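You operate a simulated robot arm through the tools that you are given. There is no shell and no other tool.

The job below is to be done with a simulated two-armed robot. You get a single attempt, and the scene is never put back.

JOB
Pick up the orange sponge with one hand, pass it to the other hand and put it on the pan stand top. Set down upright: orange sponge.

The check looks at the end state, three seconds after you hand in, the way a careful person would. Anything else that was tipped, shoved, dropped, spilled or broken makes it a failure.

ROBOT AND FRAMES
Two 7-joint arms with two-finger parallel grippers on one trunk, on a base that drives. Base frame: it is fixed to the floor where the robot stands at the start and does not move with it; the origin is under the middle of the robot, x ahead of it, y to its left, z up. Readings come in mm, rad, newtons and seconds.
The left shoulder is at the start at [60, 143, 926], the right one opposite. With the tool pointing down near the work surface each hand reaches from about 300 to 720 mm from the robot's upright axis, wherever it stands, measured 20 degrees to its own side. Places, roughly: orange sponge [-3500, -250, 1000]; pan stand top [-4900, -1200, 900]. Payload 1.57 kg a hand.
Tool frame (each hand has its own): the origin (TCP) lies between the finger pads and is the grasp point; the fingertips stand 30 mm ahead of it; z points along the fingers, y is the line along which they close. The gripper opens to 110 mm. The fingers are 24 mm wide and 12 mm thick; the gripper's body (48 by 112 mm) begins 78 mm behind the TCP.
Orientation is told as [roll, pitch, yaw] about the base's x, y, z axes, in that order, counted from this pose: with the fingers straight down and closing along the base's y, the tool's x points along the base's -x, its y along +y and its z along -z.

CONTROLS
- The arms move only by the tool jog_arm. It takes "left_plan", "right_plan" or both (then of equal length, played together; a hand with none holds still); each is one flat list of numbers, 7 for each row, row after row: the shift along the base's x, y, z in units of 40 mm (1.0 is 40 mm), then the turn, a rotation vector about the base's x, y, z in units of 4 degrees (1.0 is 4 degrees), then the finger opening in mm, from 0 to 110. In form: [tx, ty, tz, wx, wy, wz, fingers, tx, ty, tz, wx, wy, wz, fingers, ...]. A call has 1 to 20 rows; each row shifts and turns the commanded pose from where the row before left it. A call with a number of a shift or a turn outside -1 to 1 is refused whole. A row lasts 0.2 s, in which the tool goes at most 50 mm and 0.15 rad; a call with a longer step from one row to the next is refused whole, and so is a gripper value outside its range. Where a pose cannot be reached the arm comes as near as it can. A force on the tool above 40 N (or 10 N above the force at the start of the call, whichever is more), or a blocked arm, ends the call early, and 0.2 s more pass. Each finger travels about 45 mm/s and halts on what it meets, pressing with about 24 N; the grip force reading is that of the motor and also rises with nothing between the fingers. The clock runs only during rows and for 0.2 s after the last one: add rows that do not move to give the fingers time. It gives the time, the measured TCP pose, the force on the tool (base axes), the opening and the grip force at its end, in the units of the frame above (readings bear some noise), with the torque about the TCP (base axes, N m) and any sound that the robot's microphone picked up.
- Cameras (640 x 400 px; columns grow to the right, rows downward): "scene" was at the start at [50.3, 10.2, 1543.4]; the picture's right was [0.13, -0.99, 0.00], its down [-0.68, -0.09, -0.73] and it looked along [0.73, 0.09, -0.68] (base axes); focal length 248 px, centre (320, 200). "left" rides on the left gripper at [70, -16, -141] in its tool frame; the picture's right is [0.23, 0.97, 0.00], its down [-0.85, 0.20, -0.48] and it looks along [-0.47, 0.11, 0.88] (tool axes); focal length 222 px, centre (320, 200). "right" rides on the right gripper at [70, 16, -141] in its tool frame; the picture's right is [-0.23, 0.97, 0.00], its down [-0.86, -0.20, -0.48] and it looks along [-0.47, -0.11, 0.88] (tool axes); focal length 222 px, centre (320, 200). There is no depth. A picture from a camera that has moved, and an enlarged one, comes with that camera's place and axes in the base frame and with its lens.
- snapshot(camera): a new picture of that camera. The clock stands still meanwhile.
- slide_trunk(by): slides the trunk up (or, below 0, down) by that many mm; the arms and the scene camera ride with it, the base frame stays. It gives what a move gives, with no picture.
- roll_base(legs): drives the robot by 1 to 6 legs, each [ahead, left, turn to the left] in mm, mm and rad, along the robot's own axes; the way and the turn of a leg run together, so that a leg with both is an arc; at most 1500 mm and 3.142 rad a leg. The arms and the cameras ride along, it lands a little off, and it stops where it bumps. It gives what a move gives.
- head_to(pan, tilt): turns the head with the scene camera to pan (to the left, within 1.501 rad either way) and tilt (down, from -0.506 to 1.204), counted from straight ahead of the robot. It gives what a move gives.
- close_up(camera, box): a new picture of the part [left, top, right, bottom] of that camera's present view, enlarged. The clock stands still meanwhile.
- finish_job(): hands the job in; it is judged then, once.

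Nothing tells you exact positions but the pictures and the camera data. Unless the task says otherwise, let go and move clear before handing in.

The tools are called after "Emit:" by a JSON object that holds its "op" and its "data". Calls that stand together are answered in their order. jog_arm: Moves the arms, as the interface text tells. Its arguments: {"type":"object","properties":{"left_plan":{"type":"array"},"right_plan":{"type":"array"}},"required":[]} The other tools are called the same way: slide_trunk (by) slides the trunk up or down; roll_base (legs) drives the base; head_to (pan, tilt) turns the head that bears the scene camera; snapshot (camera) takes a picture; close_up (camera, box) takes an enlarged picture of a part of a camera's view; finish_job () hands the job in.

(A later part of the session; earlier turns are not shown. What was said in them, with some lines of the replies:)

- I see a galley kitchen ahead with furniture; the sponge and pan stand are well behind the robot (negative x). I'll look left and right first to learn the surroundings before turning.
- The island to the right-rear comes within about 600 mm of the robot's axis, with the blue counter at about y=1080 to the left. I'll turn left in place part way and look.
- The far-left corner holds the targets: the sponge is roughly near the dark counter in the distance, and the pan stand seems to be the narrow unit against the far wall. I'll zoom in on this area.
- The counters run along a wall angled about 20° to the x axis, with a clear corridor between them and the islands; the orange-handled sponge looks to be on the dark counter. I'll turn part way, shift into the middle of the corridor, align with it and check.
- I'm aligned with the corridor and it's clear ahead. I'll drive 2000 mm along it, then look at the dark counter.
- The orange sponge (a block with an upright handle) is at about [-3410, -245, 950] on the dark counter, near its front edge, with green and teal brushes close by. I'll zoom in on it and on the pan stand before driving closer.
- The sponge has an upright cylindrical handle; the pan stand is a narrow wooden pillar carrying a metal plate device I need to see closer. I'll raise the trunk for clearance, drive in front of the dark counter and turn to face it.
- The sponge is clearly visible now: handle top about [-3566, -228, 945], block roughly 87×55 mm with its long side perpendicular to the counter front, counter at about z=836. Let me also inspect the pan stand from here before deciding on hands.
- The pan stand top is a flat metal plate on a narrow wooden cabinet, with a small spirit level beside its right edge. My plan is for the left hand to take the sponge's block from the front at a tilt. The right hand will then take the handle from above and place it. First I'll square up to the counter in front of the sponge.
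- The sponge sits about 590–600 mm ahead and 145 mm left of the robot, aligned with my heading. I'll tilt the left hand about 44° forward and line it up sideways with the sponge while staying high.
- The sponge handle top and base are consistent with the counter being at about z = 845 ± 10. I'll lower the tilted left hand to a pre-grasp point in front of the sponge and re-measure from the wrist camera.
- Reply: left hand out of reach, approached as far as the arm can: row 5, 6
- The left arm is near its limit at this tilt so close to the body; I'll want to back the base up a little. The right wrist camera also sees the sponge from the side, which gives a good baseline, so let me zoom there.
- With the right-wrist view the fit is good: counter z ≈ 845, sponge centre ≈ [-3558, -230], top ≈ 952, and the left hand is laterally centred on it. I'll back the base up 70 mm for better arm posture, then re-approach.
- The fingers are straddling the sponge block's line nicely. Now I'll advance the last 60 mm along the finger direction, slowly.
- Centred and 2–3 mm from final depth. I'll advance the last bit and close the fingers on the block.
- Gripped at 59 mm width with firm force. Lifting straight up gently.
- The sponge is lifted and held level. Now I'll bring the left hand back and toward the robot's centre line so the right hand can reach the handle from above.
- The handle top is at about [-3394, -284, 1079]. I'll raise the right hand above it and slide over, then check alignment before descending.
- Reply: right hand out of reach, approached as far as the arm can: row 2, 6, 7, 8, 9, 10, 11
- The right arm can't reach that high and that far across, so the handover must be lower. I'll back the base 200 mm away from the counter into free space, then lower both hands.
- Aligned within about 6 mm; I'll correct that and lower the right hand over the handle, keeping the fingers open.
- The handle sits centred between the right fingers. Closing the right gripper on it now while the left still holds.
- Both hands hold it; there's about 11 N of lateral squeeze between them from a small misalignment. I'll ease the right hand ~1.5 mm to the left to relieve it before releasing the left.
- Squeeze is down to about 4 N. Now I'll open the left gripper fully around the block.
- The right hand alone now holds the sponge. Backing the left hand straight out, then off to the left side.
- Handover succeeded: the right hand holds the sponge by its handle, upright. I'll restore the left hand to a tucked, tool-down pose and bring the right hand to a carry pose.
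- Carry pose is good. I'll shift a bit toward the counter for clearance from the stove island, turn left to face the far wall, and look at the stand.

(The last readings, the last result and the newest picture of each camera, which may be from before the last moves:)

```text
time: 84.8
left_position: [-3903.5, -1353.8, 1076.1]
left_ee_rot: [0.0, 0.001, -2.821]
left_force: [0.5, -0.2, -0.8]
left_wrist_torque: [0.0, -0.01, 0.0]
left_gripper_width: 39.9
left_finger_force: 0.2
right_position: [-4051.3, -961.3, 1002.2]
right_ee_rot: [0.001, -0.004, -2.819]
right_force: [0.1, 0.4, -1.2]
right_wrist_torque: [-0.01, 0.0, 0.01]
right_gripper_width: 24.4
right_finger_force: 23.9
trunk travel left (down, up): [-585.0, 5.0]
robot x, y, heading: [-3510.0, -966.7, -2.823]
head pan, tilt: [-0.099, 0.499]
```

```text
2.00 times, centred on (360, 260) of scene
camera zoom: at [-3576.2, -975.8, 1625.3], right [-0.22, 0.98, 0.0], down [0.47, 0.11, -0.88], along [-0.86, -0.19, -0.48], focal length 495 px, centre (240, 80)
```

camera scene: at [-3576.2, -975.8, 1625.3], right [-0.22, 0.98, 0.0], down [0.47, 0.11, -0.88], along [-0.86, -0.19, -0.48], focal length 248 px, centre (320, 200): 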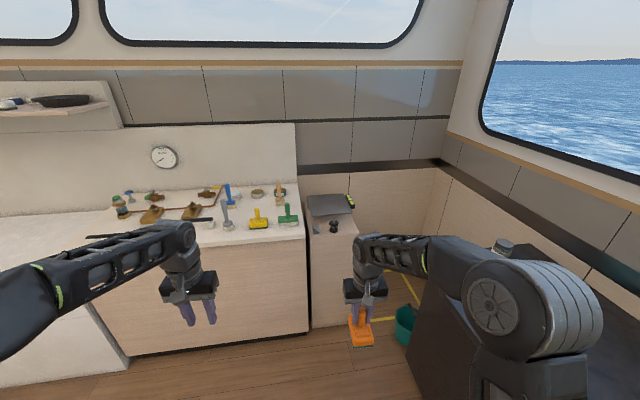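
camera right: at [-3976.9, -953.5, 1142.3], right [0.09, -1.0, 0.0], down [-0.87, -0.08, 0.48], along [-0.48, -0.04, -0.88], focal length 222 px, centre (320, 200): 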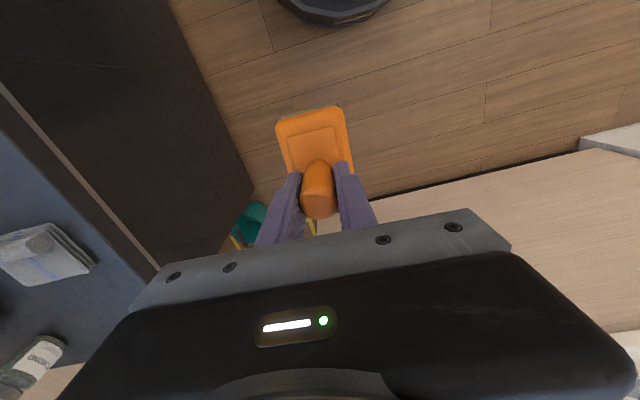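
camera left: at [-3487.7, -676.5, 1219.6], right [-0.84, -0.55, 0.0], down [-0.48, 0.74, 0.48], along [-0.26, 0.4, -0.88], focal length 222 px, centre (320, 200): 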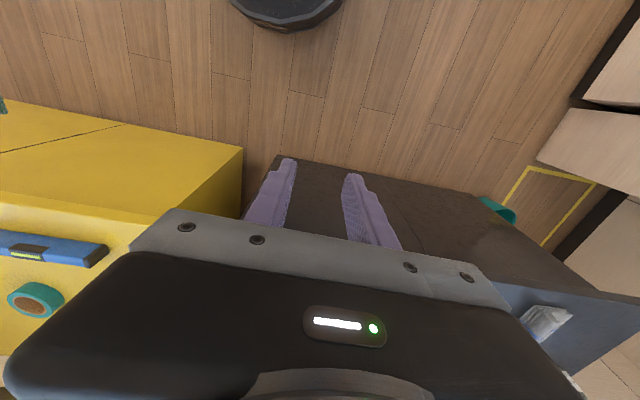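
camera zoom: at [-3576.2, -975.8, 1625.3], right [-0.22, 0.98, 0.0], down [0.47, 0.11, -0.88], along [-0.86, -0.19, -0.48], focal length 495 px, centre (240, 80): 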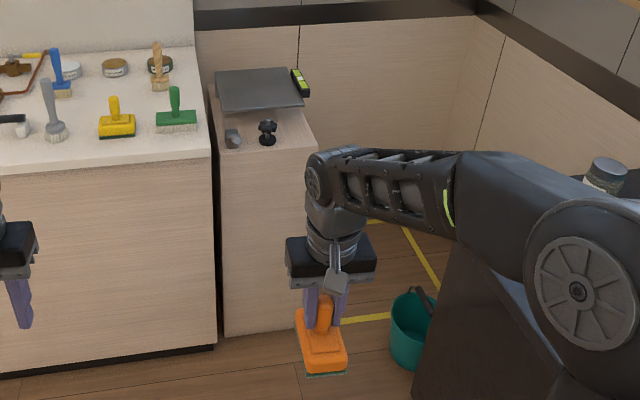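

The plate looks like a level ~240×250 mm rectangle centred near [-4906, -1220, ~860]. I'll drive closer and look from a better angle before placing.

Emit:
{"op": "roll_base", "data": {"legs": [[0, 0, 0.047], [500, -75, 0]]}}

Emit:
{"op": "head_to", "data": {"pan": -0.15, "tilt": 0.7}}

Emit:
{"op": "snapshot", "data": {"camera": "scene"}}

Emit:
{"op": "snapshot", "data": {"camera": "left"}}

Emit:
{"op": "snapshot", "data": {"camera": "right"}}

```text
time: 88.2
left_position: [-4373.8, -1479.2, 1077.2]
left_ee_rot: [0.001, 0.0, -2.775]
left_force: [-0.2, 0.2, -0.4]
left_wrist_torque: [0.01, -0.04, -0.02]
left_gripper_width: 39.9
left_finger_force: 0.1
right_position: [-4537.7, -1093.6, 1000.8]
right_ee_rot: [-0.001, -0.004, -2.775]
right_force: [-0.5, 0.3, 0.0]
right_wrist_torque: [-0.02, -0.05, 0.03]
right_gripper_width: 24.7
right_finger_force: 24.0
trunk travel left (down, up): [-585.0, 5.0]
robot x, y, heading: [-4001.3, -1072.1, -2.775]
head pan, tilt: [-0.099, 0.499]
```

```text
time: 88.9
left_position: [-4373.4, -1479.6, 1077.8]
left_ee_rot: [0.002, -0.001, -2.774]
left_force: [0.5, 0.5, 0.1]
left_wrist_torque: [0.02, -0.01, -0.01]
left_gripper_width: 40.0
left_finger_force: 0.2
right_position: [-4537.4, -1094.4, 1002.8]
right_ee_rot: [0.0, -0.003, -2.775]
right_force: [0.4, -0.3, -0.3]
right_wrist_torque: [0.05, -0.02, -0.03]
right_gripper_width: 24.5
right_finger_force: 23.7
trunk travel left (down, up): [-585.0, 5.0]
robot x, y, heading: [-4001.4, -1070.7, -2.776]
head pan, tilt: [-0.15, 0.7]
```

```text
taken
camera scene: at [-4059.0, -1079.7, 1607.7], right [-0.22, 0.98, 0.0], down [0.63, 0.14, -0.77], along [-0.75, -0.16, -0.64], focal length 248 px, centre (320, 200)
```

scene: 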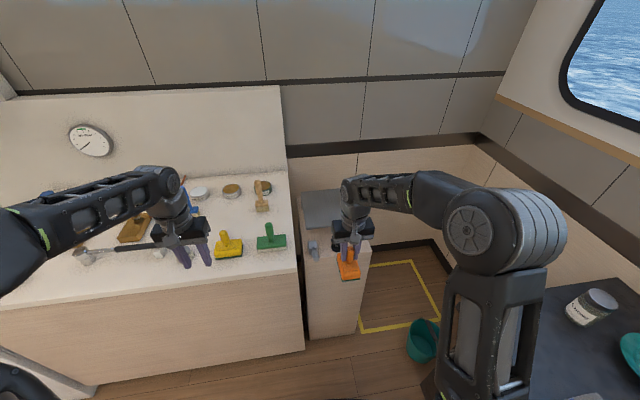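

```text
taken
camera left: at [-4315.0, -1440.2, 1219.4], right [0.56, -0.83, 0.0], down [-0.73, -0.49, 0.48], along [-0.39, -0.27, -0.88], focal length 222 px, centre (320, 200)
```

left: 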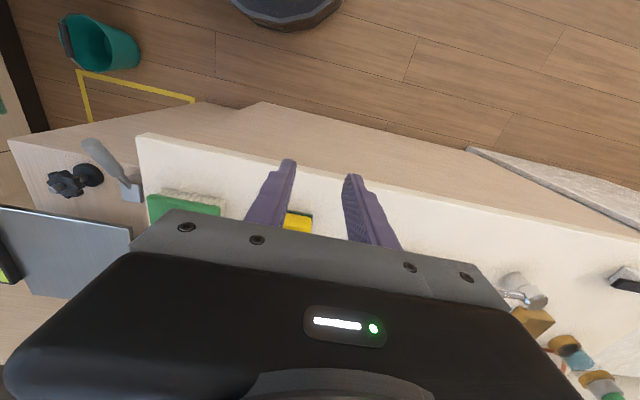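

```text
taken
camera right: at [-4465.0, -1081.9, 1142.4], right [0.14, -0.99, 0.0], down [-0.87, -0.12, 0.48], along [-0.48, -0.07, -0.88], focal length 222 px, centre (320, 200)
```

right: 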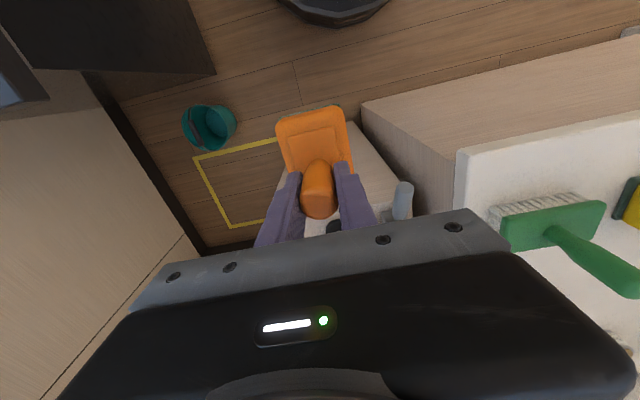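

Emit:
{"op": "close_up", "data": {"camera": "left", "box": [0, 110, 240, 350]}}

Emit:
{"op": "close_up", "data": {"camera": "scene", "box": [280, 170, 400, 290]}}

```text
1.67 times, centred on (120, 230) of left
camera zoom: at [-4315.0, -1440.2, 1219.4], right [0.56, -0.83, 0.0], down [-0.73, -0.49, 0.48], along [-0.39, -0.27, -0.88], focal length 370 px, centre (653, 150)
```

zoom: 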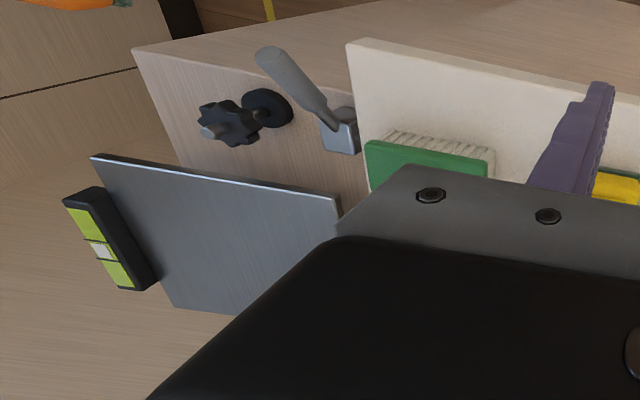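

```text
3.33 times, centred on (340, 230) of scene
camera zoom: at [-4059.0, -1079.7, 1607.7], right [-0.22, 0.98, 0.0], down [0.63, 0.14, -0.77], along [-0.75, -0.16, -0.64], focal length 825 px, centre (253, 100)
```

zoom: 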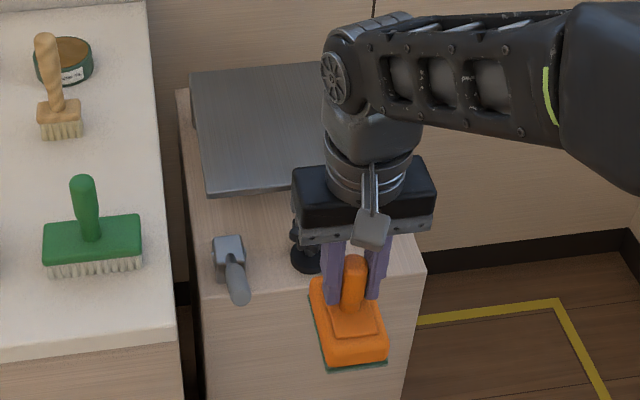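

The fixture has a plate, a lever and a knob in front of it, and a bubble level. I want a low, unobstructed look at the plate, so I'll use the tilted left wrist camera from the robot's centre line.

Emit:
{"op": "jog_arm", "data": {"left_plan": [-0.1695, 0.4048, -0.175, -0.3575, 0.9339, 0, 40, -0.1695, 0.4048, -0.175, -0.3575, 0.9339, 0, 40, -0.1695, 0.4048, -0.175, -0.3575, 0.9339, 0, 40, -0.1695, 0.4048, -0.175, -0.3575, 0.9339, 0, 40, -0.1695, 0.4048, -0.175, -0.3575, 0.9339, 0, 40, -0.1695, 0.4048, -0.175, -0.3575, 0.9339, 0, 40, -0.1695, 0.4048, -0.175, -0.3575, 0.9339, 0, 40, -0.1695, 0.4048, -0.175, -0.3575, 0.9339, 0, 40, -0.1695, 0.4048, -0.175, -0.3575, 0.9339, 0, 40, -0.1695, 0.4048, -0.175, -0.3575, 0.9339, 0, 40, -0.1695, 0.4048, -0.175, -0.3575, 0.9339, 0, 40]}}

Emit:
{"op": "snapshot", "data": {"camera": "left"}}

Emit:
{"op": "snapshot", "data": {"camera": "scene"}}

```text
time: 91.3
left_position: [-4449.2, -1302.0, 1000.5]
left_ee_rot: [0.001, -0.766, -2.774]
left_force: [-0.2, 0.2, 0.3]
left_wrist_torque: [0.0, -0.02, 0.03]
left_gripper_width: 40.2
left_finger_force: 0.1
right_position: [-4537.8, -1093.0, 1000.5]
right_ee_rot: [0.0, -0.005, -2.776]
right_force: [0.4, 0.5, -1.5]
right_wrist_torque: [0.05, 0.03, 0.02]
right_gripper_width: 24.5
right_finger_force: 24.2
trunk travel left (down, up): [-585.0, 5.0]
robot x, y, heading: [-4002.0, -1072.0, -2.773]
head pan, tilt: [-0.15, 0.7]
```

```text
taken
camera left: at [-4317.4, -1233.9, 1054.6], right [0.5, -0.85, -0.16], down [-0.19, -0.29, 0.94], along [-0.84, -0.44, -0.31], focal length 222 px, centre (320, 200)
```

left: 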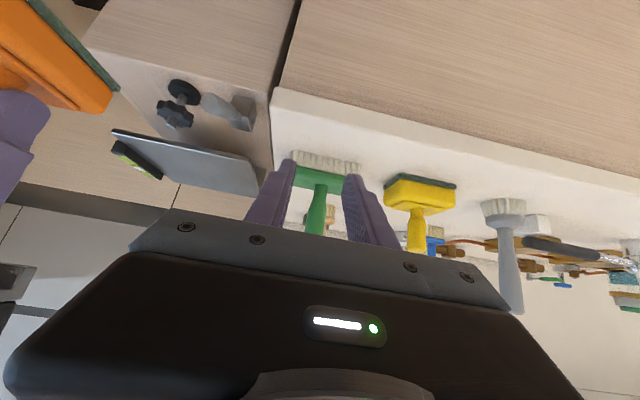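

```text
taken
camera scene: at [-4059.5, -1079.4, 1607.7], right [-0.22, 0.98, 0.0], down [0.63, 0.14, -0.76], along [-0.75, -0.16, -0.64], focal length 248 px, centre (320, 200)
```

scene: 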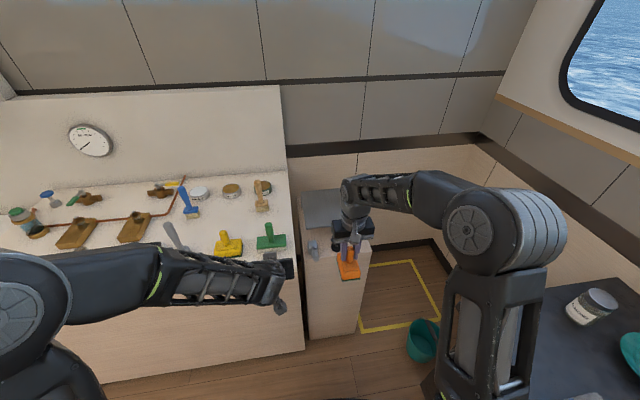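

Emit:
{"op": "close_up", "data": {"camera": "left", "box": [80, 40, 300, 220]}}

Emit:
{"op": "close_up", "data": {"camera": "left", "box": [100, 120, 200, 195]}}

```text
2.22 times, centred on (190, 130) of left
camera zoom: at [-4317.4, -1233.9, 1054.6], right [0.5, -0.85, -0.16], down [-0.19, -0.29, 0.94], along [-0.84, -0.44, -0.31], focal length 494 px, centre (609, 356)
```

zoom: 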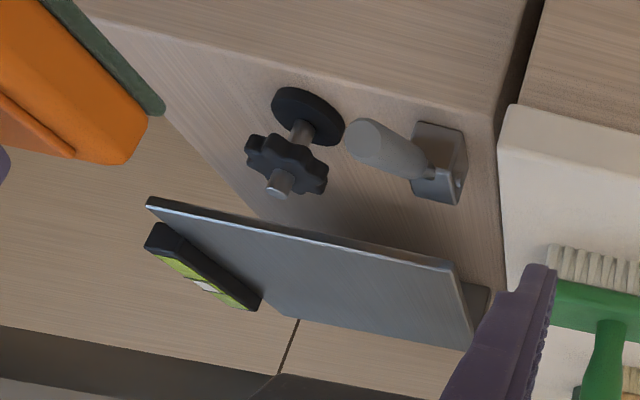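

```text
5.33 times, centred on (150, 158) of left
camera zoom: at [-4317.4, -1233.9, 1054.6], right [0.5, -0.85, -0.16], down [-0.19, -0.29, 0.94], along [-0.84, -0.44, -0.31], focal length 1185 px, centre (1227, 427)
```

zoom: 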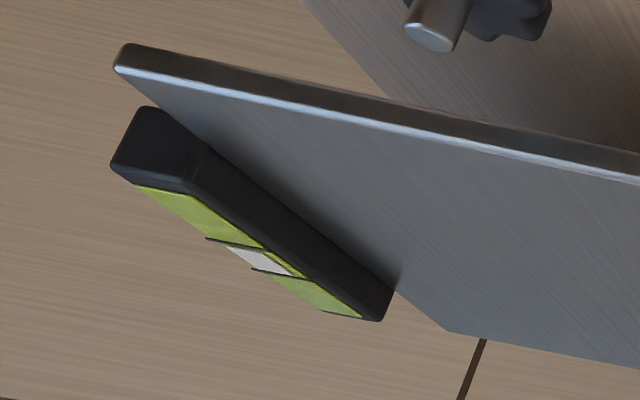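

The plate's height works out at about z≈886, centred near [-4852, -1213], and it looks level. Next I'll tuck the left hand back so it stays clear of the white counter, and raise the right hand a little.

Emit:
{"op": "jog_arm", "data": {"left_plan": [0.405, -0.331, 0.2045, 0.3575, -0.9339, 0, 40, 0.405, -0.331, 0.2045, 0.3575, -0.9339, 0, 40, 0.405, -0.331, 0.2045, 0.3575, -0.9339, 0, 40, 0.405, -0.331, 0.2045, 0.3575, -0.9339, 0, 40, 0.405, -0.331, 0.2045, 0.3575, -0.9339, 0, 40, 0.405, -0.331, 0.2045, 0.3575, -0.9339, 0, 40, 0.405, -0.331, 0.2045, 0.3575, -0.9339, 0, 40, 0.405, -0.331, 0.2045, 0.3575, -0.9339, 0, 40, 0.405, -0.331, 0.2045, 0.3575, -0.9339, 0, 40, 0.405, -0.331, 0.2045, 0.3575, -0.9339, 0, 40, 0.405, -0.331, 0.2045, 0.3575, -0.9339, 0, 40], "right_plan": [0, 0, 0.1, 0, 0, 0, 10, 0, 0, 0.1, 0, 0, 0, 10, 0, 0, 0.1, 0, 0, 0, 10, 0, 0, 0.1, 0, 0, 0, 10, 0, 0, 0.1, 0, 0, 0, 10, 0, 0, 0.1, 0, 0, 0, 10, 0, 0, 0.1, 0, 0, 0, 10, 0, 0, 0.1, 0, 0, 0, 10, 0, 0, 0, 0, 0, 0, 10, 0, 0, 0, 0, 0, 0, 10, 0, 0, 0, 0, 0, 0, 10]}}

Emit:
{"op": "head_to", "data": {"pan": 0.15, "tilt": 0.7}}

Emit:
{"op": "snapshot", "data": {"camera": "scene"}}

Emit:
{"op": "snapshot", "data": {"camera": "right"}}

```text
time: 93.7
left_position: [-4269.4, -1448.6, 1090.3]
left_ee_rot: [0.001, 0.002, -2.773]
left_force: [-0.3, 1.0, 0.2]
left_wrist_torque: [0.0, 0.01, 0.0]
left_gripper_width: 40.2
left_finger_force: 0.1
right_position: [-4537.9, -1094.0, 1034.2]
right_ee_rot: [0.0, -0.003, -2.775]
right_force: [-0.2, 0.3, 0.4]
right_wrist_torque: [0.02, -0.02, -0.01]
right_gripper_width: 24.3
right_finger_force: 23.9
trunk travel left (down, up): [-585.0, 5.0]
robot x, y, heading: [-4001.7, -1068.7, -2.775]
head pan, tilt: [-0.15, 0.7]
```

```text
time: 94.5
left_position: [-4269.4, -1447.4, 1090.8]
left_ee_rot: [0.001, 0.0, -2.774]
left_force: [0.8, 0.4, 0.0]
left_wrist_torque: [-0.02, -0.02, 0.0]
left_gripper_width: 40.2
left_finger_force: 0.1
right_position: [-4537.0, -1093.2, 1033.9]
right_ee_rot: [0.001, -0.005, -2.775]
right_force: [0.2, 0.5, -0.9]
right_wrist_torque: [0.05, 0.01, -0.02]
right_gripper_width: 24.6
right_finger_force: 24.1
trunk travel left (down, up): [-585.0, 5.0]
robot x, y, heading: [-4002.2, -1074.6, -2.774]
head pan, tilt: [0.15, 0.7]
```

```text
taken
camera scene: at [-4049.9, -1103.4, 1607.7], right [-0.49, 0.87, 0.0], down [0.56, 0.32, -0.76], along [-0.67, -0.38, -0.64], focal length 248 px, centre (320, 200)
```

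scene: 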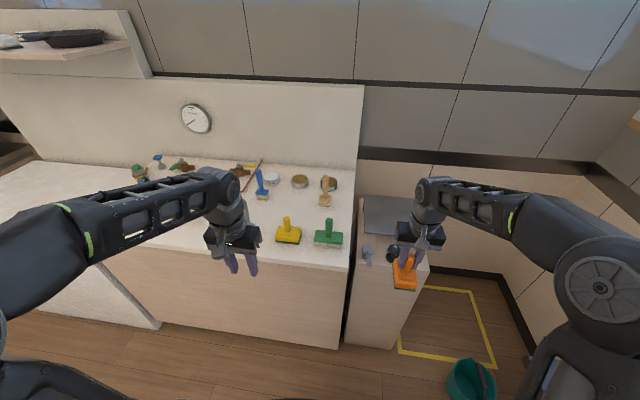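

```text
taken
camera right: at [-4465.0, -1082.3, 1174.3], right [0.14, -0.99, 0.0], down [-0.87, -0.12, 0.48], along [-0.48, -0.07, -0.88], focal length 222 px, centre (320, 200)
```

right: 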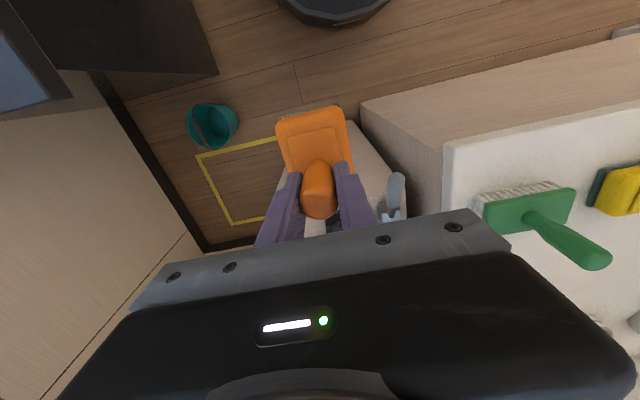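

Emit:
{"op": "roll_base", "data": {"legs": [[190, 0, 0]]}}

Emit:
{"op": "head_to", "data": {"pan": 0.0, "tilt": 0.8}}

Emit:
{"op": "snapshot", "data": {"camera": "scene"}}

Emit:
{"op": "snapshot", "data": {"camera": "right"}}

```text
time: 96.0
left_position: [-4447.5, -1516.7, 1090.2]
left_ee_rot: [0.003, 0.002, -2.777]
left_force: [-0.3, 0.2, -0.4]
left_wrist_torque: [0.03, -0.04, 0.01]
left_gripper_width: 40.0
left_finger_force: 0.2
right_position: [-4715.7, -1161.3, 1033.0]
right_ee_rot: [0.002, -0.003, -2.776]
right_force: [-0.5, -0.4, -1.1]
right_wrist_torque: [0.0, -0.01, 0.0]
right_gripper_width: 24.9
right_finger_force: 23.8
trunk travel left (down, up): [-585.0, 5.0]
robot x, y, heading: [-4175.1, -1137.3, -2.778]
head pan, tilt: [0.15, 0.7]
```

```text
time: 96.7
left_position: [-4445.7, -1515.9, 1090.3]
left_ee_rot: [0.0, 0.002, -2.772]
left_force: [-0.8, 0.2, 0.5]
left_wrist_torque: [0.01, 0.01, -0.03]
left_gripper_width: 40.0
left_finger_force: 0.1
right_position: [-4714.6, -1161.5, 1032.9]
right_ee_rot: [-0.002, -0.003, -2.775]
right_force: [0.4, -0.3, -0.5]
right_wrist_torque: [-0.03, 0.02, -0.02]
right_gripper_width: 24.4
right_finger_force: 24.3
trunk travel left (down, up): [-585.0, 5.0]
robot x, y, heading: [-4175.0, -1140.6, -2.774]
head pan, tilt: [0.0, 0.799]
```

```text
taken
camera scene: at [-4227.4, -1158.0, 1599.5], right [-0.36, 0.93, 0.0], down [0.67, 0.26, -0.7], along [-0.65, -0.25, -0.72], focal length 248 px, centre (320, 200)
```

scene: 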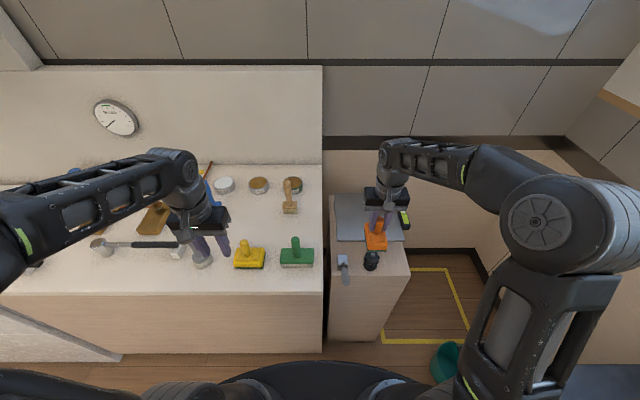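

```text
taken
camera right: at [-4641.0, -1149.6, 1174.4], right [0.14, -0.99, 0.0], down [-0.87, -0.12, 0.48], along [-0.48, -0.07, -0.88], focal length 222 px, centre (320, 200)
```

right: 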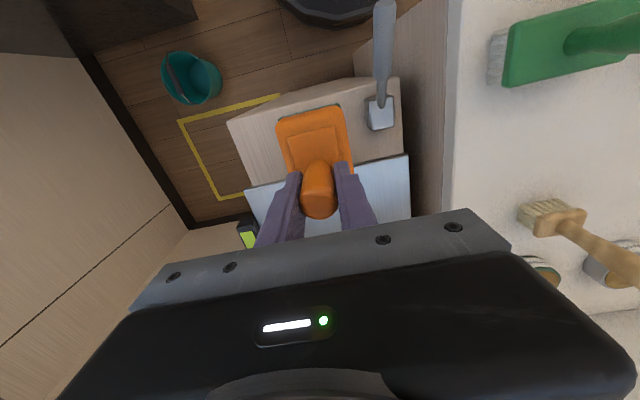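

Emit:
{"op": "close_up", "data": {"camera": "scene", "box": [310, 170, 430, 290]}}

Emit:
{"op": "close_up", "data": {"camera": "right", "box": [200, 60, 440, 260]}}

```text
3.33 times, centred on (370, 230) of scene
camera zoom: at [-4227.4, -1158.0, 1599.5], right [-0.36, 0.93, 0.0], down [0.67, 0.26, -0.7], along [-0.65, -0.25, -0.72], focal length 825 px, centre (153, 100)
```

zoom: 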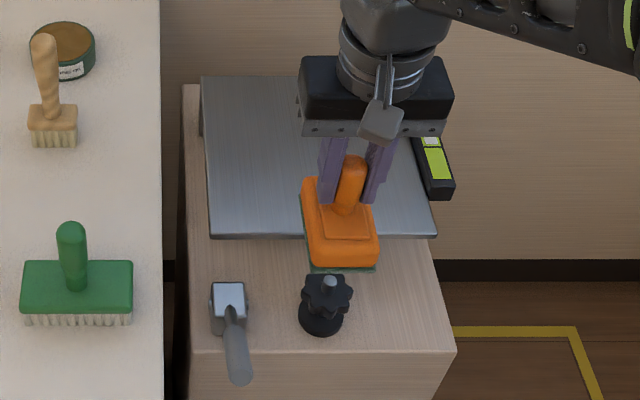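

```text
2.00 times, centred on (320, 160) of right
camera zoom: at [-4641.0, -1149.6, 1174.4], right [0.14, -0.99, 0.0], down [-0.87, -0.12, 0.48], along [-0.48, -0.07, -0.88], focal length 444 px, centre (320, 280)
```

zoom: 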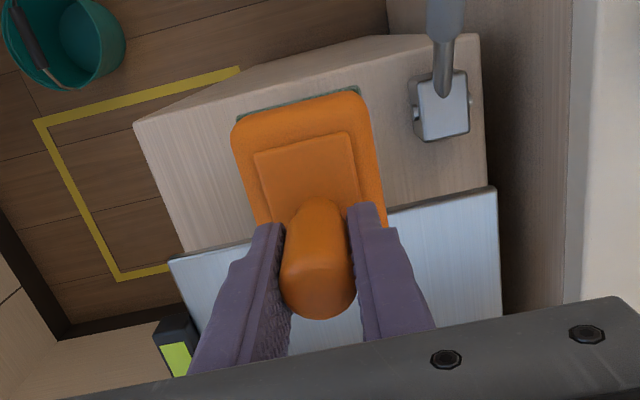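

The handle is vertical in the gripper and the plate's front edge is square to me; the plate spans roughly 234×236 mm. I'll drive 60 mm closer, then extend the arm over the plate centre.

Emit:
{"op": "roll_base", "data": {"legs": [[60, 0, 0]]}}

Emit:
{"op": "snapshot", "data": {"camera": "scene"}}

```text
time: 97.7
left_position: [-4503.9, -1536.8, 1089.5]
left_ee_rot: [0.001, 0.003, -2.777]
left_force: [0.6, -0.5, 0.4]
left_wrist_torque: [0.01, -0.03, 0.0]
left_gripper_width: 40.1
left_finger_force: 0.1
right_position: [-4770.8, -1181.9, 1032.1]
right_ee_rot: [0.001, -0.002, -2.775]
right_force: [-0.8, 0.4, -0.1]
right_wrist_torque: [0.03, -0.02, 0.03]
right_gripper_width: 24.5
right_finger_force: 23.7
trunk travel left (down, up): [-585.0, 5.0]
robot x, y, heading: [-4231.7, -1160.8, -2.78]
head pan, tilt: [0.0, 0.799]
```

```text
taken
camera scene: at [-4285.5, -1180.1, 1599.3], right [-0.36, 0.93, 0.0], down [0.67, 0.26, -0.7], along [-0.65, -0.25, -0.72], focal length 248 px, centre (320, 200)
```

scene: 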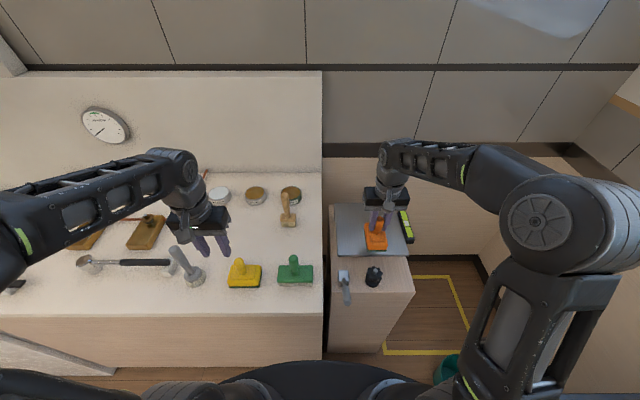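

Emit:
{"op": "jog_arm", "data": {"right_plan": [-0.3, -0.1, 0, 0, 0, 0, 10, -0.5, -0.172, 0, 0, 0, 0, 10, -0.55, -0.19, 0, 0, 0, 0, 10, -0.5, -0.172, 0, 0, 0, 0, 10, -0.3975, -0.1385, 0, 0, 0, 0, 10, 0, 0, 0, 0, 0, 0, 10]}}

Emit:
{"op": "close_up", "data": {"camera": "scene", "box": [310, 160, 430, 300]}}

Emit:
{"op": "snapshot", "data": {"camera": "right"}}

Emit:
{"op": "snapshot", "data": {"camera": "left"}}

```text
time: 99.1
left_position: [-4502.1, -1535.6, 1091.3]
left_ee_rot: [0.002, 0.0, -2.775]
left_force: [0.4, 0.1, -0.2]
left_wrist_torque: [0.04, -0.01, 0.03]
left_gripper_width: 40.0
left_finger_force: 0.0
right_position: [-4860.3, -1212.6, 1033.1]
right_ee_rot: [0.0, -0.004, -2.776]
right_force: [-0.1, 0.8, -0.8]
right_wrist_torque: [-0.01, 0.04, -0.04]
right_gripper_width: 24.4
right_finger_force: 24.4
trunk travel left (down, up): [-585.0, 5.0]
robot x, y, heading: [-4231.3, -1160.3, -2.777]
head pan, tilt: [0.0, 0.799]
```

```text
2.86 times, centred on (370, 230) of scene
camera zoom: at [-4283.0, -1179.1, 1599.4], right [-0.36, 0.93, 0.0], down [0.67, 0.26, -0.7], along [-0.65, -0.25, -0.72], focal length 707 px, centre (177, 114)
```

zoom: 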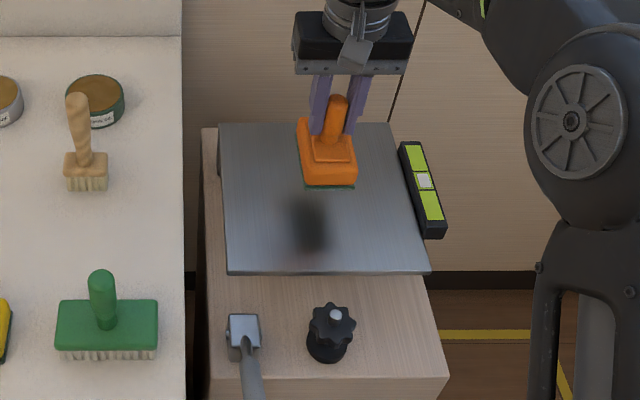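

```text
taken
camera right: at [-4787.4, -1200.9, 1175.1], right [0.14, -0.99, 0.0], down [-0.87, -0.12, 0.48], along [-0.48, -0.07, -0.88], focal length 222 px, centre (320, 200)
```

right: 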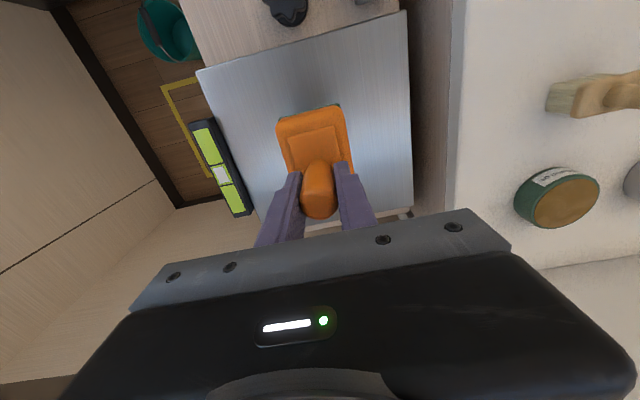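

```text
taken
camera left: at [-4444.3, -1497.1, 1232.8], right [0.56, -0.83, 0.0], down [-0.73, -0.49, 0.48], along [-0.4, -0.27, -0.88], focal length 222 px, centre (320, 200)
```

left: 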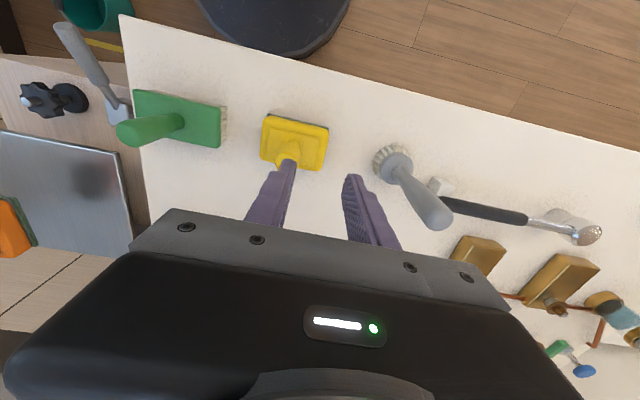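

The sponge is centred over the plate (estimated at z≈880), and the bubble level reads centred. I'll lower it about 50 mm first, then creep down, watching the force.

Emit:
{"op": "jog_arm", "data": {"right_plan": [0, 0, -0.3, 0, 0, 0, 10, 0, 0, -0.4, 0, 0, 0, 10, 0, 0, -0.3, 0, 0, 0, 10, 0, 0, -0.2, 0, 0, 0, 10, 0, 0, 0, 0, 0, 0, 10]}}

Emit:
{"op": "close_up", "data": {"camera": "scene", "box": [310, 160, 430, 300]}}

Emit:
{"op": "close_up", "data": {"camera": "right", "box": [180, 0, 440, 240]}}

```text
time: 100.3
left_position: [-4503.4, -1536.2, 1090.6]
left_ee_rot: [0.001, 0.003, -2.775]
left_force: [0.7, 0.3, 0.6]
left_wrist_torque: [0.03, 0.01, -0.04]
left_gripper_width: 39.9
left_finger_force: 0.1
right_position: [-4860.7, -1212.1, 986.1]
right_ee_rot: [-0.001, -0.003, -2.776]
right_force: [0.8, 0.2, -0.8]
right_wrist_torque: [0.0, -0.01, 0.0]
right_gripper_width: 24.5
right_finger_force: 23.8
trunk travel left (down, up): [-585.0, 5.0]
robot x, y, heading: [-4234.4, -1161.8, -2.779]
head pan, tilt: [0.0, 0.799]
```

```text
2.86 times, centred on (370, 230) of scene
camera zoom: at [-4283.3, -1179.2, 1599.4], right [-0.36, 0.93, 0.0], down [0.67, 0.26, -0.7], along [-0.65, -0.25, -0.72], focal length 707 px, centre (177, 114)
```

zoom: 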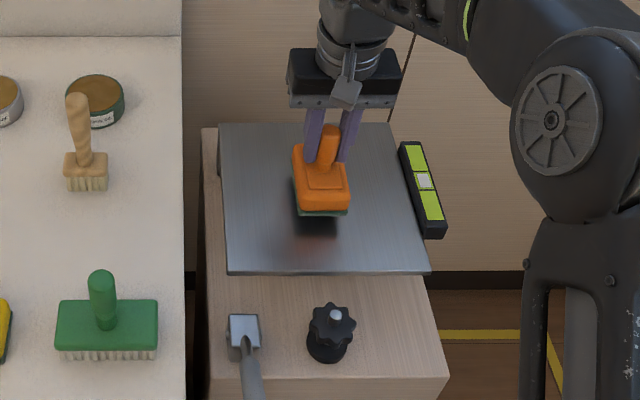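

```text
1.67 times, centred on (310, 120) of right
camera zoom: at [-4787.0, -1201.1, 1126.7], right [0.13, -0.99, 0.0], down [-0.87, -0.12, 0.48], along [-0.48, -0.07, -0.88], focal length 370 px, centre (337, 333)
```

zoom: 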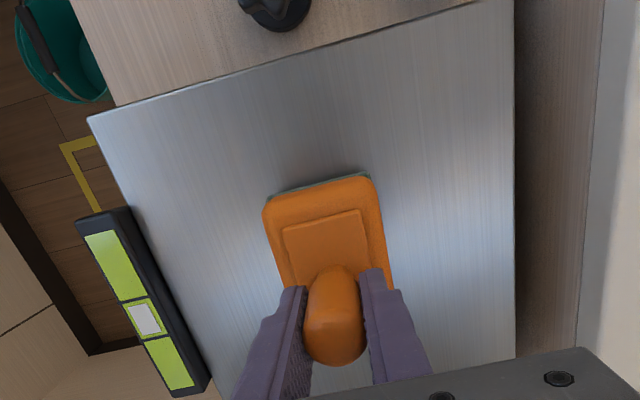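

Emit:
{"op": "jog_arm", "data": {"right_plan": [0, 0, -0.1, 0, 0, 0, 10, 0, 0, -0.1, 0, 0, 0, 10, 0, 0, -0.075, 0, 0, 0, 10, 0, 0, 0, 0, 0, 0, 10]}}

Emit:
{"op": "close_up", "data": {"camera": "scene", "box": [340, 190, 400, 250]}}

```text
time: 101.3
left_position: [-4502.7, -1536.2, 1090.8]
left_ee_rot: [0.003, 0.002, -2.778]
left_force: [0.4, 0.6, 0.3]
left_wrist_torque: [0.0, -0.02, 0.01]
left_gripper_width: 40.0
left_finger_force: 0.0
right_position: [-4858.5, -1212.2, 975.0]
right_ee_rot: [0.002, -0.002, -2.777]
right_force: [-0.1, 0.6, -1.1]
right_wrist_torque: [-0.01, 0.0, -0.01]
right_gripper_width: 24.5
right_finger_force: 24.0
trunk travel left (down, up): [-585.0, 5.0]
robot x, y, heading: [-4234.3, -1165.0, -2.776]
head pan, tilt: [0.0, 0.799]
```

```text
6.67 times, centred on (370, 220) of scene
camera zoom: at [-4283.3, -1179.3, 1599.4], right [-0.36, 0.93, 0.0], down [0.67, 0.26, -0.7], along [-0.65, -0.25, -0.72], focal length 1651 px, centre (-13, 67)
```

zoom: 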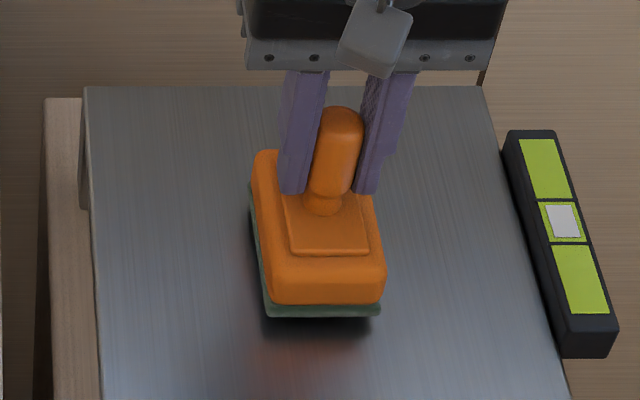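

Emit:
{"op": "jog_arm", "data": {"right_plan": [0, 0, -0.06, 0, 0, 0, 10, 0, 0, -0.06, 0, 0, 0, 10, 0, 0, 0, 0, 0, 0, 10]}}

Emit:
{"op": "close_up", "data": {"camera": "scene", "box": [340, 190, 400, 250]}}

```text
time: 102.1
left_position: [-4502.4, -1536.2, 1090.5]
left_ee_rot: [0.003, 0.003, -2.777]
left_force: [-0.1, -0.4, -0.6]
left_wrist_torque: [-0.02, -0.01, 0.0]
left_gripper_width: 39.8
left_finger_force: 0.1
right_position: [-4858.7, -1211.6, 969.6]
right_ee_rot: [0.0, -0.004, -2.776]
right_force: [-0.7, -0.1, -0.4]
right_wrist_torque: [-0.01, -0.01, 0.03]
right_gripper_width: 24.2
right_finger_force: 24.2
trunk travel left (down, up): [-585.0, 5.0]
robot x, y, heading: [-4237.0, -1163.7, -2.778]
head pan, tilt: [0.0, 0.799]
```

```text
6.67 times, centred on (370, 220) of scene
camera zoom: at [-4283.3, -1179.3, 1599.4], right [-0.36, 0.93, 0.0], down [0.67, 0.26, -0.7], along [-0.65, -0.25, -0.72], focal length 1651 px, centre (-13, 67)
```

zoom: 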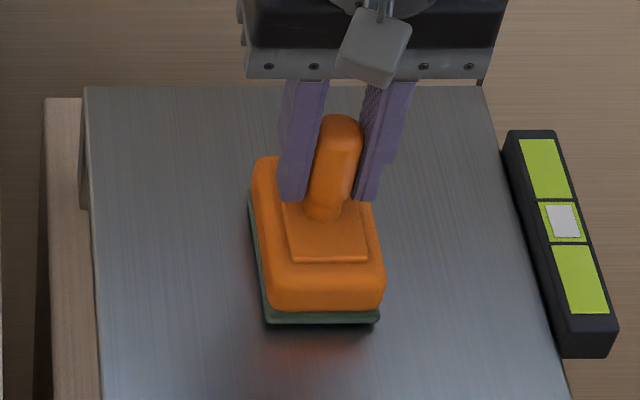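

Emit:
{"op": "jog_arm", "data": {"right_plan": [0, 0, -0.04, 0, 0, 0, 10, 0, 0, -0.04, 0, 0, 0, 10, 0, 0, 0, 0, 0, 0, 10]}}

Emit:
{"op": "close_up", "data": {"camera": "scene", "box": [340, 190, 400, 250]}}

```text
time: 102.9
left_position: [-4502.9, -1536.3, 1091.3]
left_ee_rot: [0.002, 0.002, -2.777]
left_force: [0.4, 0.2, -0.7]
left_wrist_torque: [-0.01, -0.01, -0.02]
left_gripper_width: 40.2
left_finger_force: 0.1
right_position: [-4860.3, -1212.2, 966.6]
right_ee_rot: [-0.001, -0.005, -2.777]
right_force: [-0.7, 0.1, 0.2]
right_wrist_torque: [-0.01, -0.01, -0.01]
right_gripper_width: 24.5
right_finger_force: 24.1
trunk travel left (down, up): [-585.0, 5.0]
robot x, y, heading: [-4233.6, -1160.4, -2.778]
head pan, tilt: [0.0, 0.799]
```

```text
6.67 times, centred on (370, 220) of scene
camera zoom: at [-4283.3, -1179.3, 1599.4], right [-0.36, 0.93, 0.0], down [0.67, 0.26, -0.7], along [-0.65, -0.25, -0.72], focal length 1651 px, centre (-13, 67)
```

zoom: 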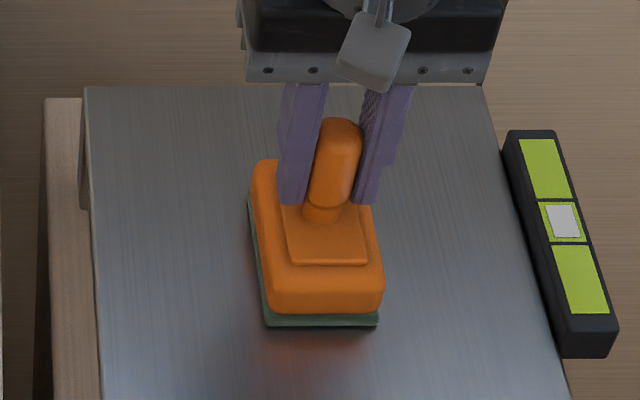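

Emit:
{"op": "jog_arm", "data": {"right_plan": [0, 0, -0.03, 0, 0, 0, 10, 0, 0, -0.03, 0, 0, 0, 10, 0, 0, 0, 0, 0, 0, 10]}}

Emit:
{"op": "close_up", "data": {"camera": "scene", "box": [340, 190, 400, 250]}}

```text
time: 103.7
left_position: [-4502.4, -1535.8, 1091.8]
left_ee_rot: [0.003, -0.002, -2.777]
left_force: [0.4, -0.7, -0.8]
left_wrist_torque: [-0.03, 0.01, 0.0]
left_gripper_width: 40.1
left_finger_force: 0.0
right_position: [-4860.2, -1213.3, 965.9]
right_ee_rot: [0.001, -0.011, -2.778]
right_force: [-2.7, 1.1, 14.9]
right_wrist_torque: [0.08, -0.08, -0.03]
right_gripper_width: 24.4
right_finger_force: 23.6
trunk travel left (down, up): [-585.0, 5.0]
robot x, y, heading: [-4236.0, -1158.8, -2.776]
head pan, tilt: [0.0, 0.799]
```

```text
6.67 times, centred on (370, 220) of scene
camera zoom: at [-4282.1, -1179.0, 1599.7], right [-0.36, 0.93, 0.0], down [0.67, 0.26, -0.7], along [-0.65, -0.25, -0.72], focal length 1651 px, centre (-13, 67)
```

zoom: 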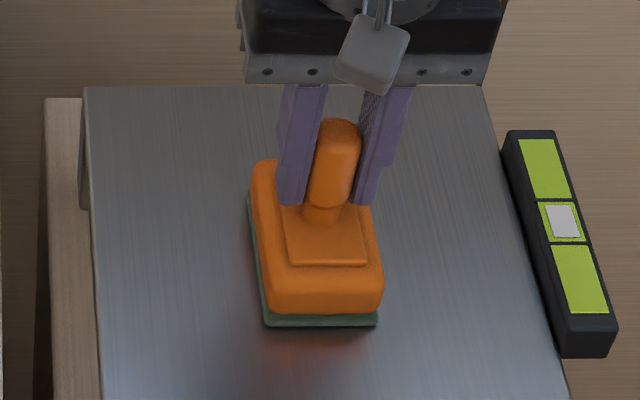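

Contact made (15 N), plate holds firm. I'll ease the pressure slightly and then open the right fingers.

Emit:
{"op": "jog_arm", "data": {"right_plan": [0, 0, 0.02, 0, 0, 0, 10, 0, 0, 0, 0, 0, 0, 10]}}

```text
time: 104.3
left_position: [-4500.7, -1535.9, 1091.1]
left_ee_rot: [0.001, 0.0, -2.777]
left_force: [-0.8, 0.3, -0.4]
left_wrist_torque: [0.03, 0.01, -0.01]
left_gripper_width: 39.9
left_finger_force: 0.1
right_position: [-4859.2, -1212.5, 965.7]
right_ee_rot: [0.001, -0.004, -2.778]
right_force: [-4.5, 0.5, 15.5]
right_wrist_torque: [-0.02, 0.05, 0.02]
right_gripper_width: 24.8
right_finger_force: 24.3
trunk travel left (down, up): [-585.0, 5.0]
robot x, y, heading: [-4234.4, -1159.8, -2.774]
head pan, tilt: [0.0, 0.799]
```

Emit:
{"op": "jog_arm", "data": {"right_plan": [0, 0, 0.025, 0, 0, 0, 10, 0, 0, 0, 0, 0, 0, 10, 0, 0, 0, 0, 0, 0, 10]}}

```text
time: 105.1
left_position: [-4501.4, -1536.5, 1091.0]
left_ee_rot: [0.0, -0.001, -2.778]
left_force: [-0.6, 0.2, -0.3]
left_wrist_torque: [0.0, -0.02, 0.03]
left_gripper_width: 40.2
left_finger_force: 0.1
right_position: [-4859.3, -1212.1, 967.5]
right_ee_rot: [0.0, -0.003, -2.777]
right_force: [-3.0, 1.0, 6.9]
right_wrist_torque: [0.03, 0.0, 0.0]
right_gripper_width: 24.4
right_finger_force: 24.1
trunk travel left (down, up): [-585.0, 5.0]
robot x, y, heading: [-4234.0, -1160.6, -2.773]
head pan, tilt: [0.0, 0.799]
```

Pressure is down to about 7 N. Opening the fingers gently now.

Emit:
{"op": "jog_arm", "data": {"right_plan": [0, 0, 0, 0, 0, 0, 26, 0, 0, 0, 0, 0, 0, 30, 0, 0, 0, 0, 0, 0, 36, 0, 0, 0, 0, 0, 0, 45, 0, 0, 0, 0, 0, 0, 55, 0, 0, 0, 0, 0, 0, 65, 0, 0, 0, 0, 0, 0, 75, 0, 0, 0, 0, 0, 0, 75]}}

Emit:
{"op": "close_up", "data": {"camera": "scene", "box": [320, 170, 420, 270]}}

Emit:
{"op": "snapshot", "data": {"camera": "right"}}

```text
time: 106.9
left_position: [-4501.9, -1535.7, 1092.9]
left_ee_rot: [0.003, 0.002, -2.777]
left_force: [-0.4, 0.2, 0.7]
left_wrist_torque: [0.02, -0.02, -0.01]
left_gripper_width: 40.1
left_finger_force: 0.1
right_position: [-4860.1, -1212.4, 965.3]
right_ee_rot: [-0.001, -0.004, -2.777]
right_force: [-0.7, -0.4, -0.2]
right_wrist_torque: [0.06, 0.01, 0.0]
right_gripper_width: 74.9
right_finger_force: 0.1
trunk travel left (down, up): [-585.0, 5.0]
robot x, y, heading: [-4234.3, -1164.4, -2.779]
head pan, tilt: [0.0, 0.799]
```

```text
4.00 times, centred on (370, 220) of scene
camera zoom: at [-4283.3, -1179.3, 1599.4], right [-0.36, 0.93, 0.0], down [0.67, 0.26, -0.7], along [-0.65, -0.25, -0.72], focal length 990 px, centre (120, 120)
```

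zoom: 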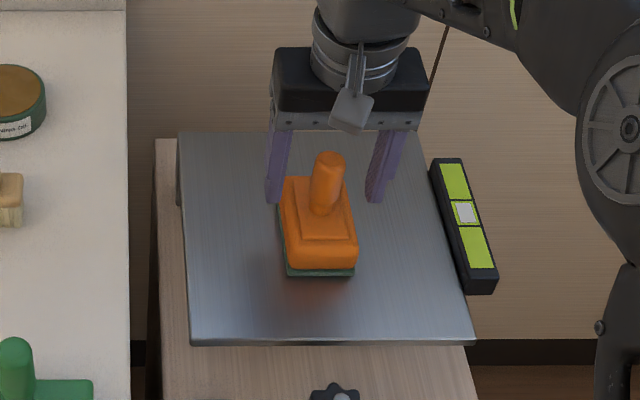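

```text
taken
camera right: at [-4786.8, -1200.9, 1106.9], right [0.14, -0.99, 0.0], down [-0.87, -0.12, 0.48], along [-0.48, -0.07, -0.88], focal length 222 px, centre (320, 200)
```

right: 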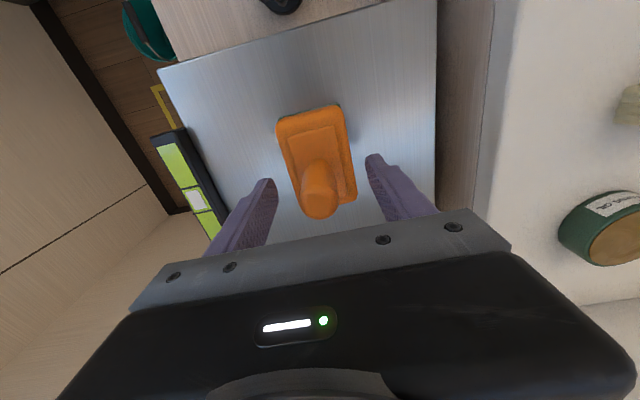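

The sponge is standing upright on its own on the plate. Raising the right hand straight up, then withdrawing it backwards.

Emit:
{"op": "jog_arm", "data": {"right_plan": [0, 0, 0.3, 0, 0, 0, 75, 0, 0, 0.5, 0, 0, 0, 75, 0, 0, 0.55, 0, 0, 0, 75, 0, 0, 0.5, 0, 0, 0, 75, 0, 0, 0, 0, 0, 0, 75]}}

Emit:
{"op": "close_up", "data": {"camera": "scene", "box": [320, 150, 440, 270]}}

```text
time: 108.1
left_position: [-4502.5, -1536.2, 1091.0]
left_ee_rot: [0.0, 0.001, -2.775]
left_force: [0.4, -0.7, 0.2]
left_wrist_torque: [-0.06, -0.02, 0.0]
left_gripper_width: 39.9
left_finger_force: 0.0
right_position: [-4860.5, -1211.6, 1040.0]
right_ee_rot: [0.0, -0.005, -2.776]
right_force: [0.1, -0.5, -0.5]
right_wrist_torque: [0.02, -0.03, -0.01]
right_gripper_width: 75.2
right_finger_force: 0.1
trunk travel left (down, up): [-585.0, 5.0]
robot x, y, heading: [-4236.2, -1160.0, -2.78]
head pan, tilt: [0.0, 0.799]
```

```text
3.33 times, centred on (380, 210) of scene
camera zoom: at [-4283.4, -1179.3, 1599.4], right [-0.36, 0.93, 0.0], down [0.67, 0.26, -0.7], along [-0.65, -0.25, -0.72], focal length 825 px, centre (120, 167)
```

zoom: 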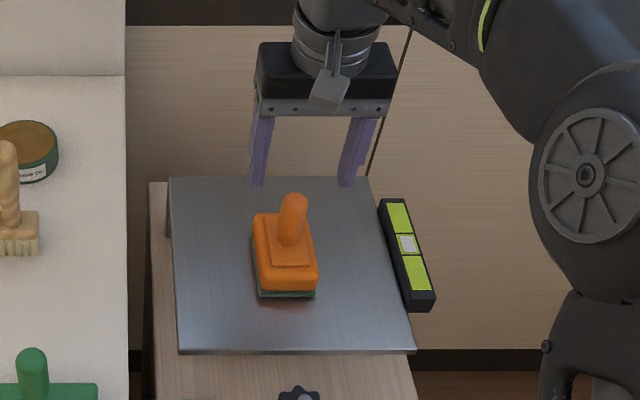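

Emit:
{"op": "jog_arm", "data": {"right_plan": [0.4, 0.154, 0, 0, 0, 0, 75, 0.6, 0.231, 0, 0, 0, 0, 75, 0.6, 0.231, 0, 0, 0, 0, 75, 0.6, 0.231, 0, 0, 0, 0, 75, 0.6, 0.231, 0, 0, 0, 0, 75, 0, 0, 0, 0, 0, 0, 75]}}

Emit:
{"op": "snapshot", "data": {"camera": "scene"}}

Emit:
{"op": "close_up", "data": {"camera": "scene", "box": [320, 170, 420, 270]}}

```text
time: 109.5
left_position: [-4502.0, -1536.4, 1090.8]
left_ee_rot: [0.002, 0.002, -2.776]
left_force: [0.1, 0.0, -0.7]
left_wrist_torque: [-0.01, 0.01, 0.0]
left_gripper_width: 40.1
left_finger_force: 0.1
right_position: [-4746.8, -1168.7, 1039.7]
right_ee_rot: [0.002, -0.003, -2.776]
right_force: [0.1, -0.2, -0.1]
right_wrist_torque: [-0.01, 0.03, -0.03]
right_gripper_width: 75.0
right_finger_force: 0.0
trunk travel left (down, up): [-585.0, 5.0]
robot x, y, heading: [-4230.9, -1160.6, -2.776]
head pan, tilt: [0.0, 0.799]
```

```text
taken
camera scene: at [-4283.8, -1179.6, 1599.4], right [-0.36, 0.93, 0.0], down [0.67, 0.26, -0.7], along [-0.65, -0.25, -0.72], focal length 248 px, centre (320, 200)
```

scene: 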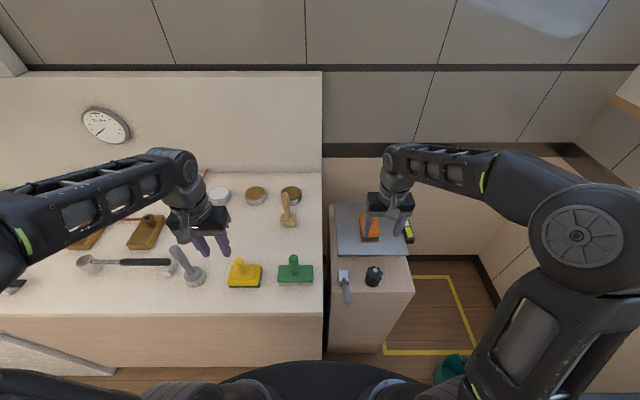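

```text
4.00 times, centred on (370, 220) of scene
camera zoom: at [-4283.8, -1179.6, 1599.4], right [-0.36, 0.93, 0.0], down [0.67, 0.26, -0.7], along [-0.65, -0.25, -0.72], focal length 990 px, centre (120, 120)
```

zoom: 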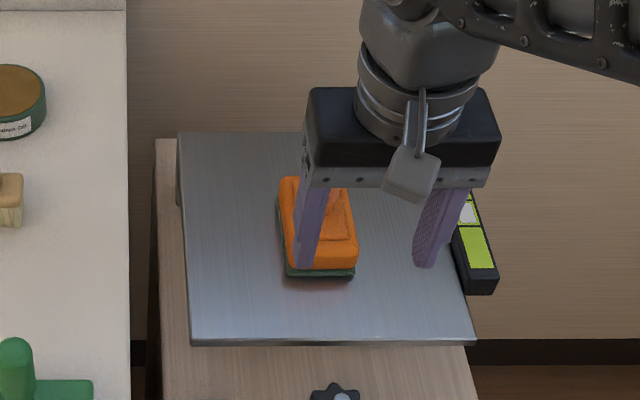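

The hand is clear and the sponge did not move. I'll drive straight back a bit and take a last look at the whole scene.

Emit:
{"op": "roll_base", "data": {"legs": [[-300, 0, 0]]}}

Emit:
{"op": "head_to", "data": {"pan": 0.0, "tilt": 0.6}}

Emit:
{"op": "snapshot", "data": {"camera": "scene"}}

Emit:
{"op": "close_up", "data": {"camera": "scene", "box": [310, 150, 430, 250]}}

```text
time: 111.6
left_position: [-4219.5, -1427.9, 1091.5]
left_ee_rot: [0.002, 0.002, -2.774]
left_force: [0.6, 0.4, -0.8]
left_wrist_torque: [-0.01, 0.01, 0.01]
left_gripper_width: 39.8
left_finger_force: 0.0
right_position: [-4463.3, -1061.1, 1038.7]
right_ee_rot: [-0.003, -0.004, -2.775]
right_force: [-0.1, -0.1, 0.3]
right_wrist_torque: [-0.02, 0.03, 0.0]
right_gripper_width: 74.9
right_finger_force: 0.1
trunk travel left (down, up): [-585.0, 5.0]
robot x, y, heading: [-3950.0, -1052.1, -2.775]
head pan, tilt: [0.0, 0.799]
```

```text
time: 112.3
left_position: [-4219.0, -1428.4, 1090.4]
left_ee_rot: [0.002, 0.002, -2.774]
left_force: [-0.8, -0.2, 0.3]
left_wrist_torque: [-0.02, 0.01, 0.02]
left_gripper_width: 40.1
left_finger_force: 0.0
right_position: [-4466.0, -1059.2, 1039.6]
right_ee_rot: [0.001, -0.004, -2.777]
right_force: [0.8, -0.1, 1.0]
right_wrist_torque: [-0.05, -0.01, -0.03]
right_gripper_width: 75.1
right_finger_force: 0.0
trunk travel left (down, up): [-585.0, 5.0]
robot x, y, heading: [-3953.2, -1051.5, -2.776]
head pan, tilt: [0.0, 0.6]
```

```text
taken
camera scene: at [-4008.4, -1074.2, 1616.2], right [-0.36, 0.93, 0.0], down [0.53, 0.2, -0.82], along [-0.77, -0.29, -0.57], focal length 248 px, centre (320, 200)
```

scene: 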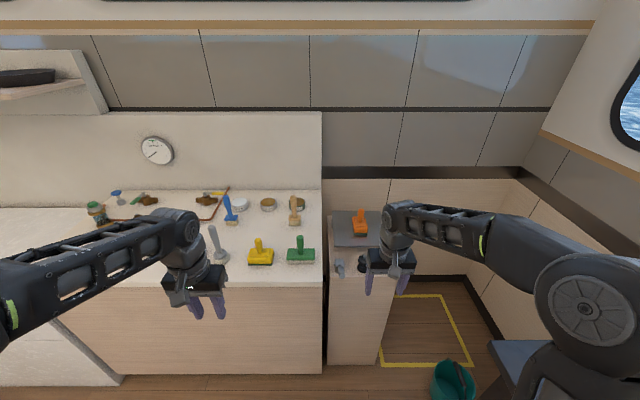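

```text
4.00 times, centred on (370, 200) of scene
camera zoom: at [-4008.4, -1074.2, 1616.2], right [-0.36, 0.93, 0.0], down [0.53, 0.2, -0.82], along [-0.77, -0.29, -0.57], focal length 990 px, centre (120, 200)
```

zoom: 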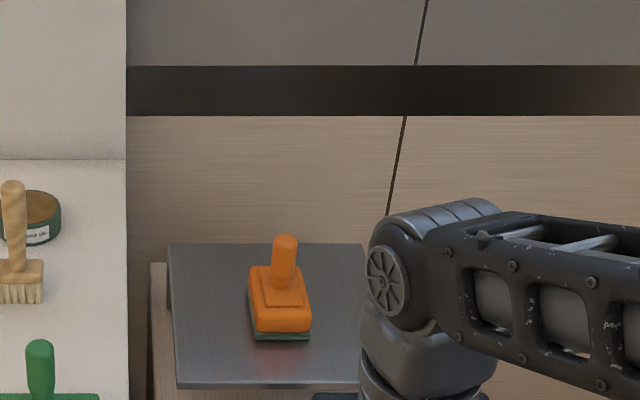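

The orange sponge stands upright in the middle of the pan stand's plate. Both hands are empty and clear, and nothing else in view has been disturbed, so I'm handing in the job.

Emit:
{"op": "finish_job", "data": {}}

```text
The job is handed in.
```

The orange sponge is now standing upright in the middle of the pan stand's metal plate, and the job is handed in.

I picked it up from the dark counter with the left hand, gripping the block. The right hand then took the handle from above, and the left hand let go and backed out. The right hand lowered the sponge until it touched the plate and opened. It stayed put as the hand lifted away.

I then drove the robot back 300 mm, with both hands empty and clear. In the last pictures the sponge was upright and nothing in view looked tipped or moved. I didn't look again at the dark counter after leaving it. Nothing there was touched apart from the sponge.
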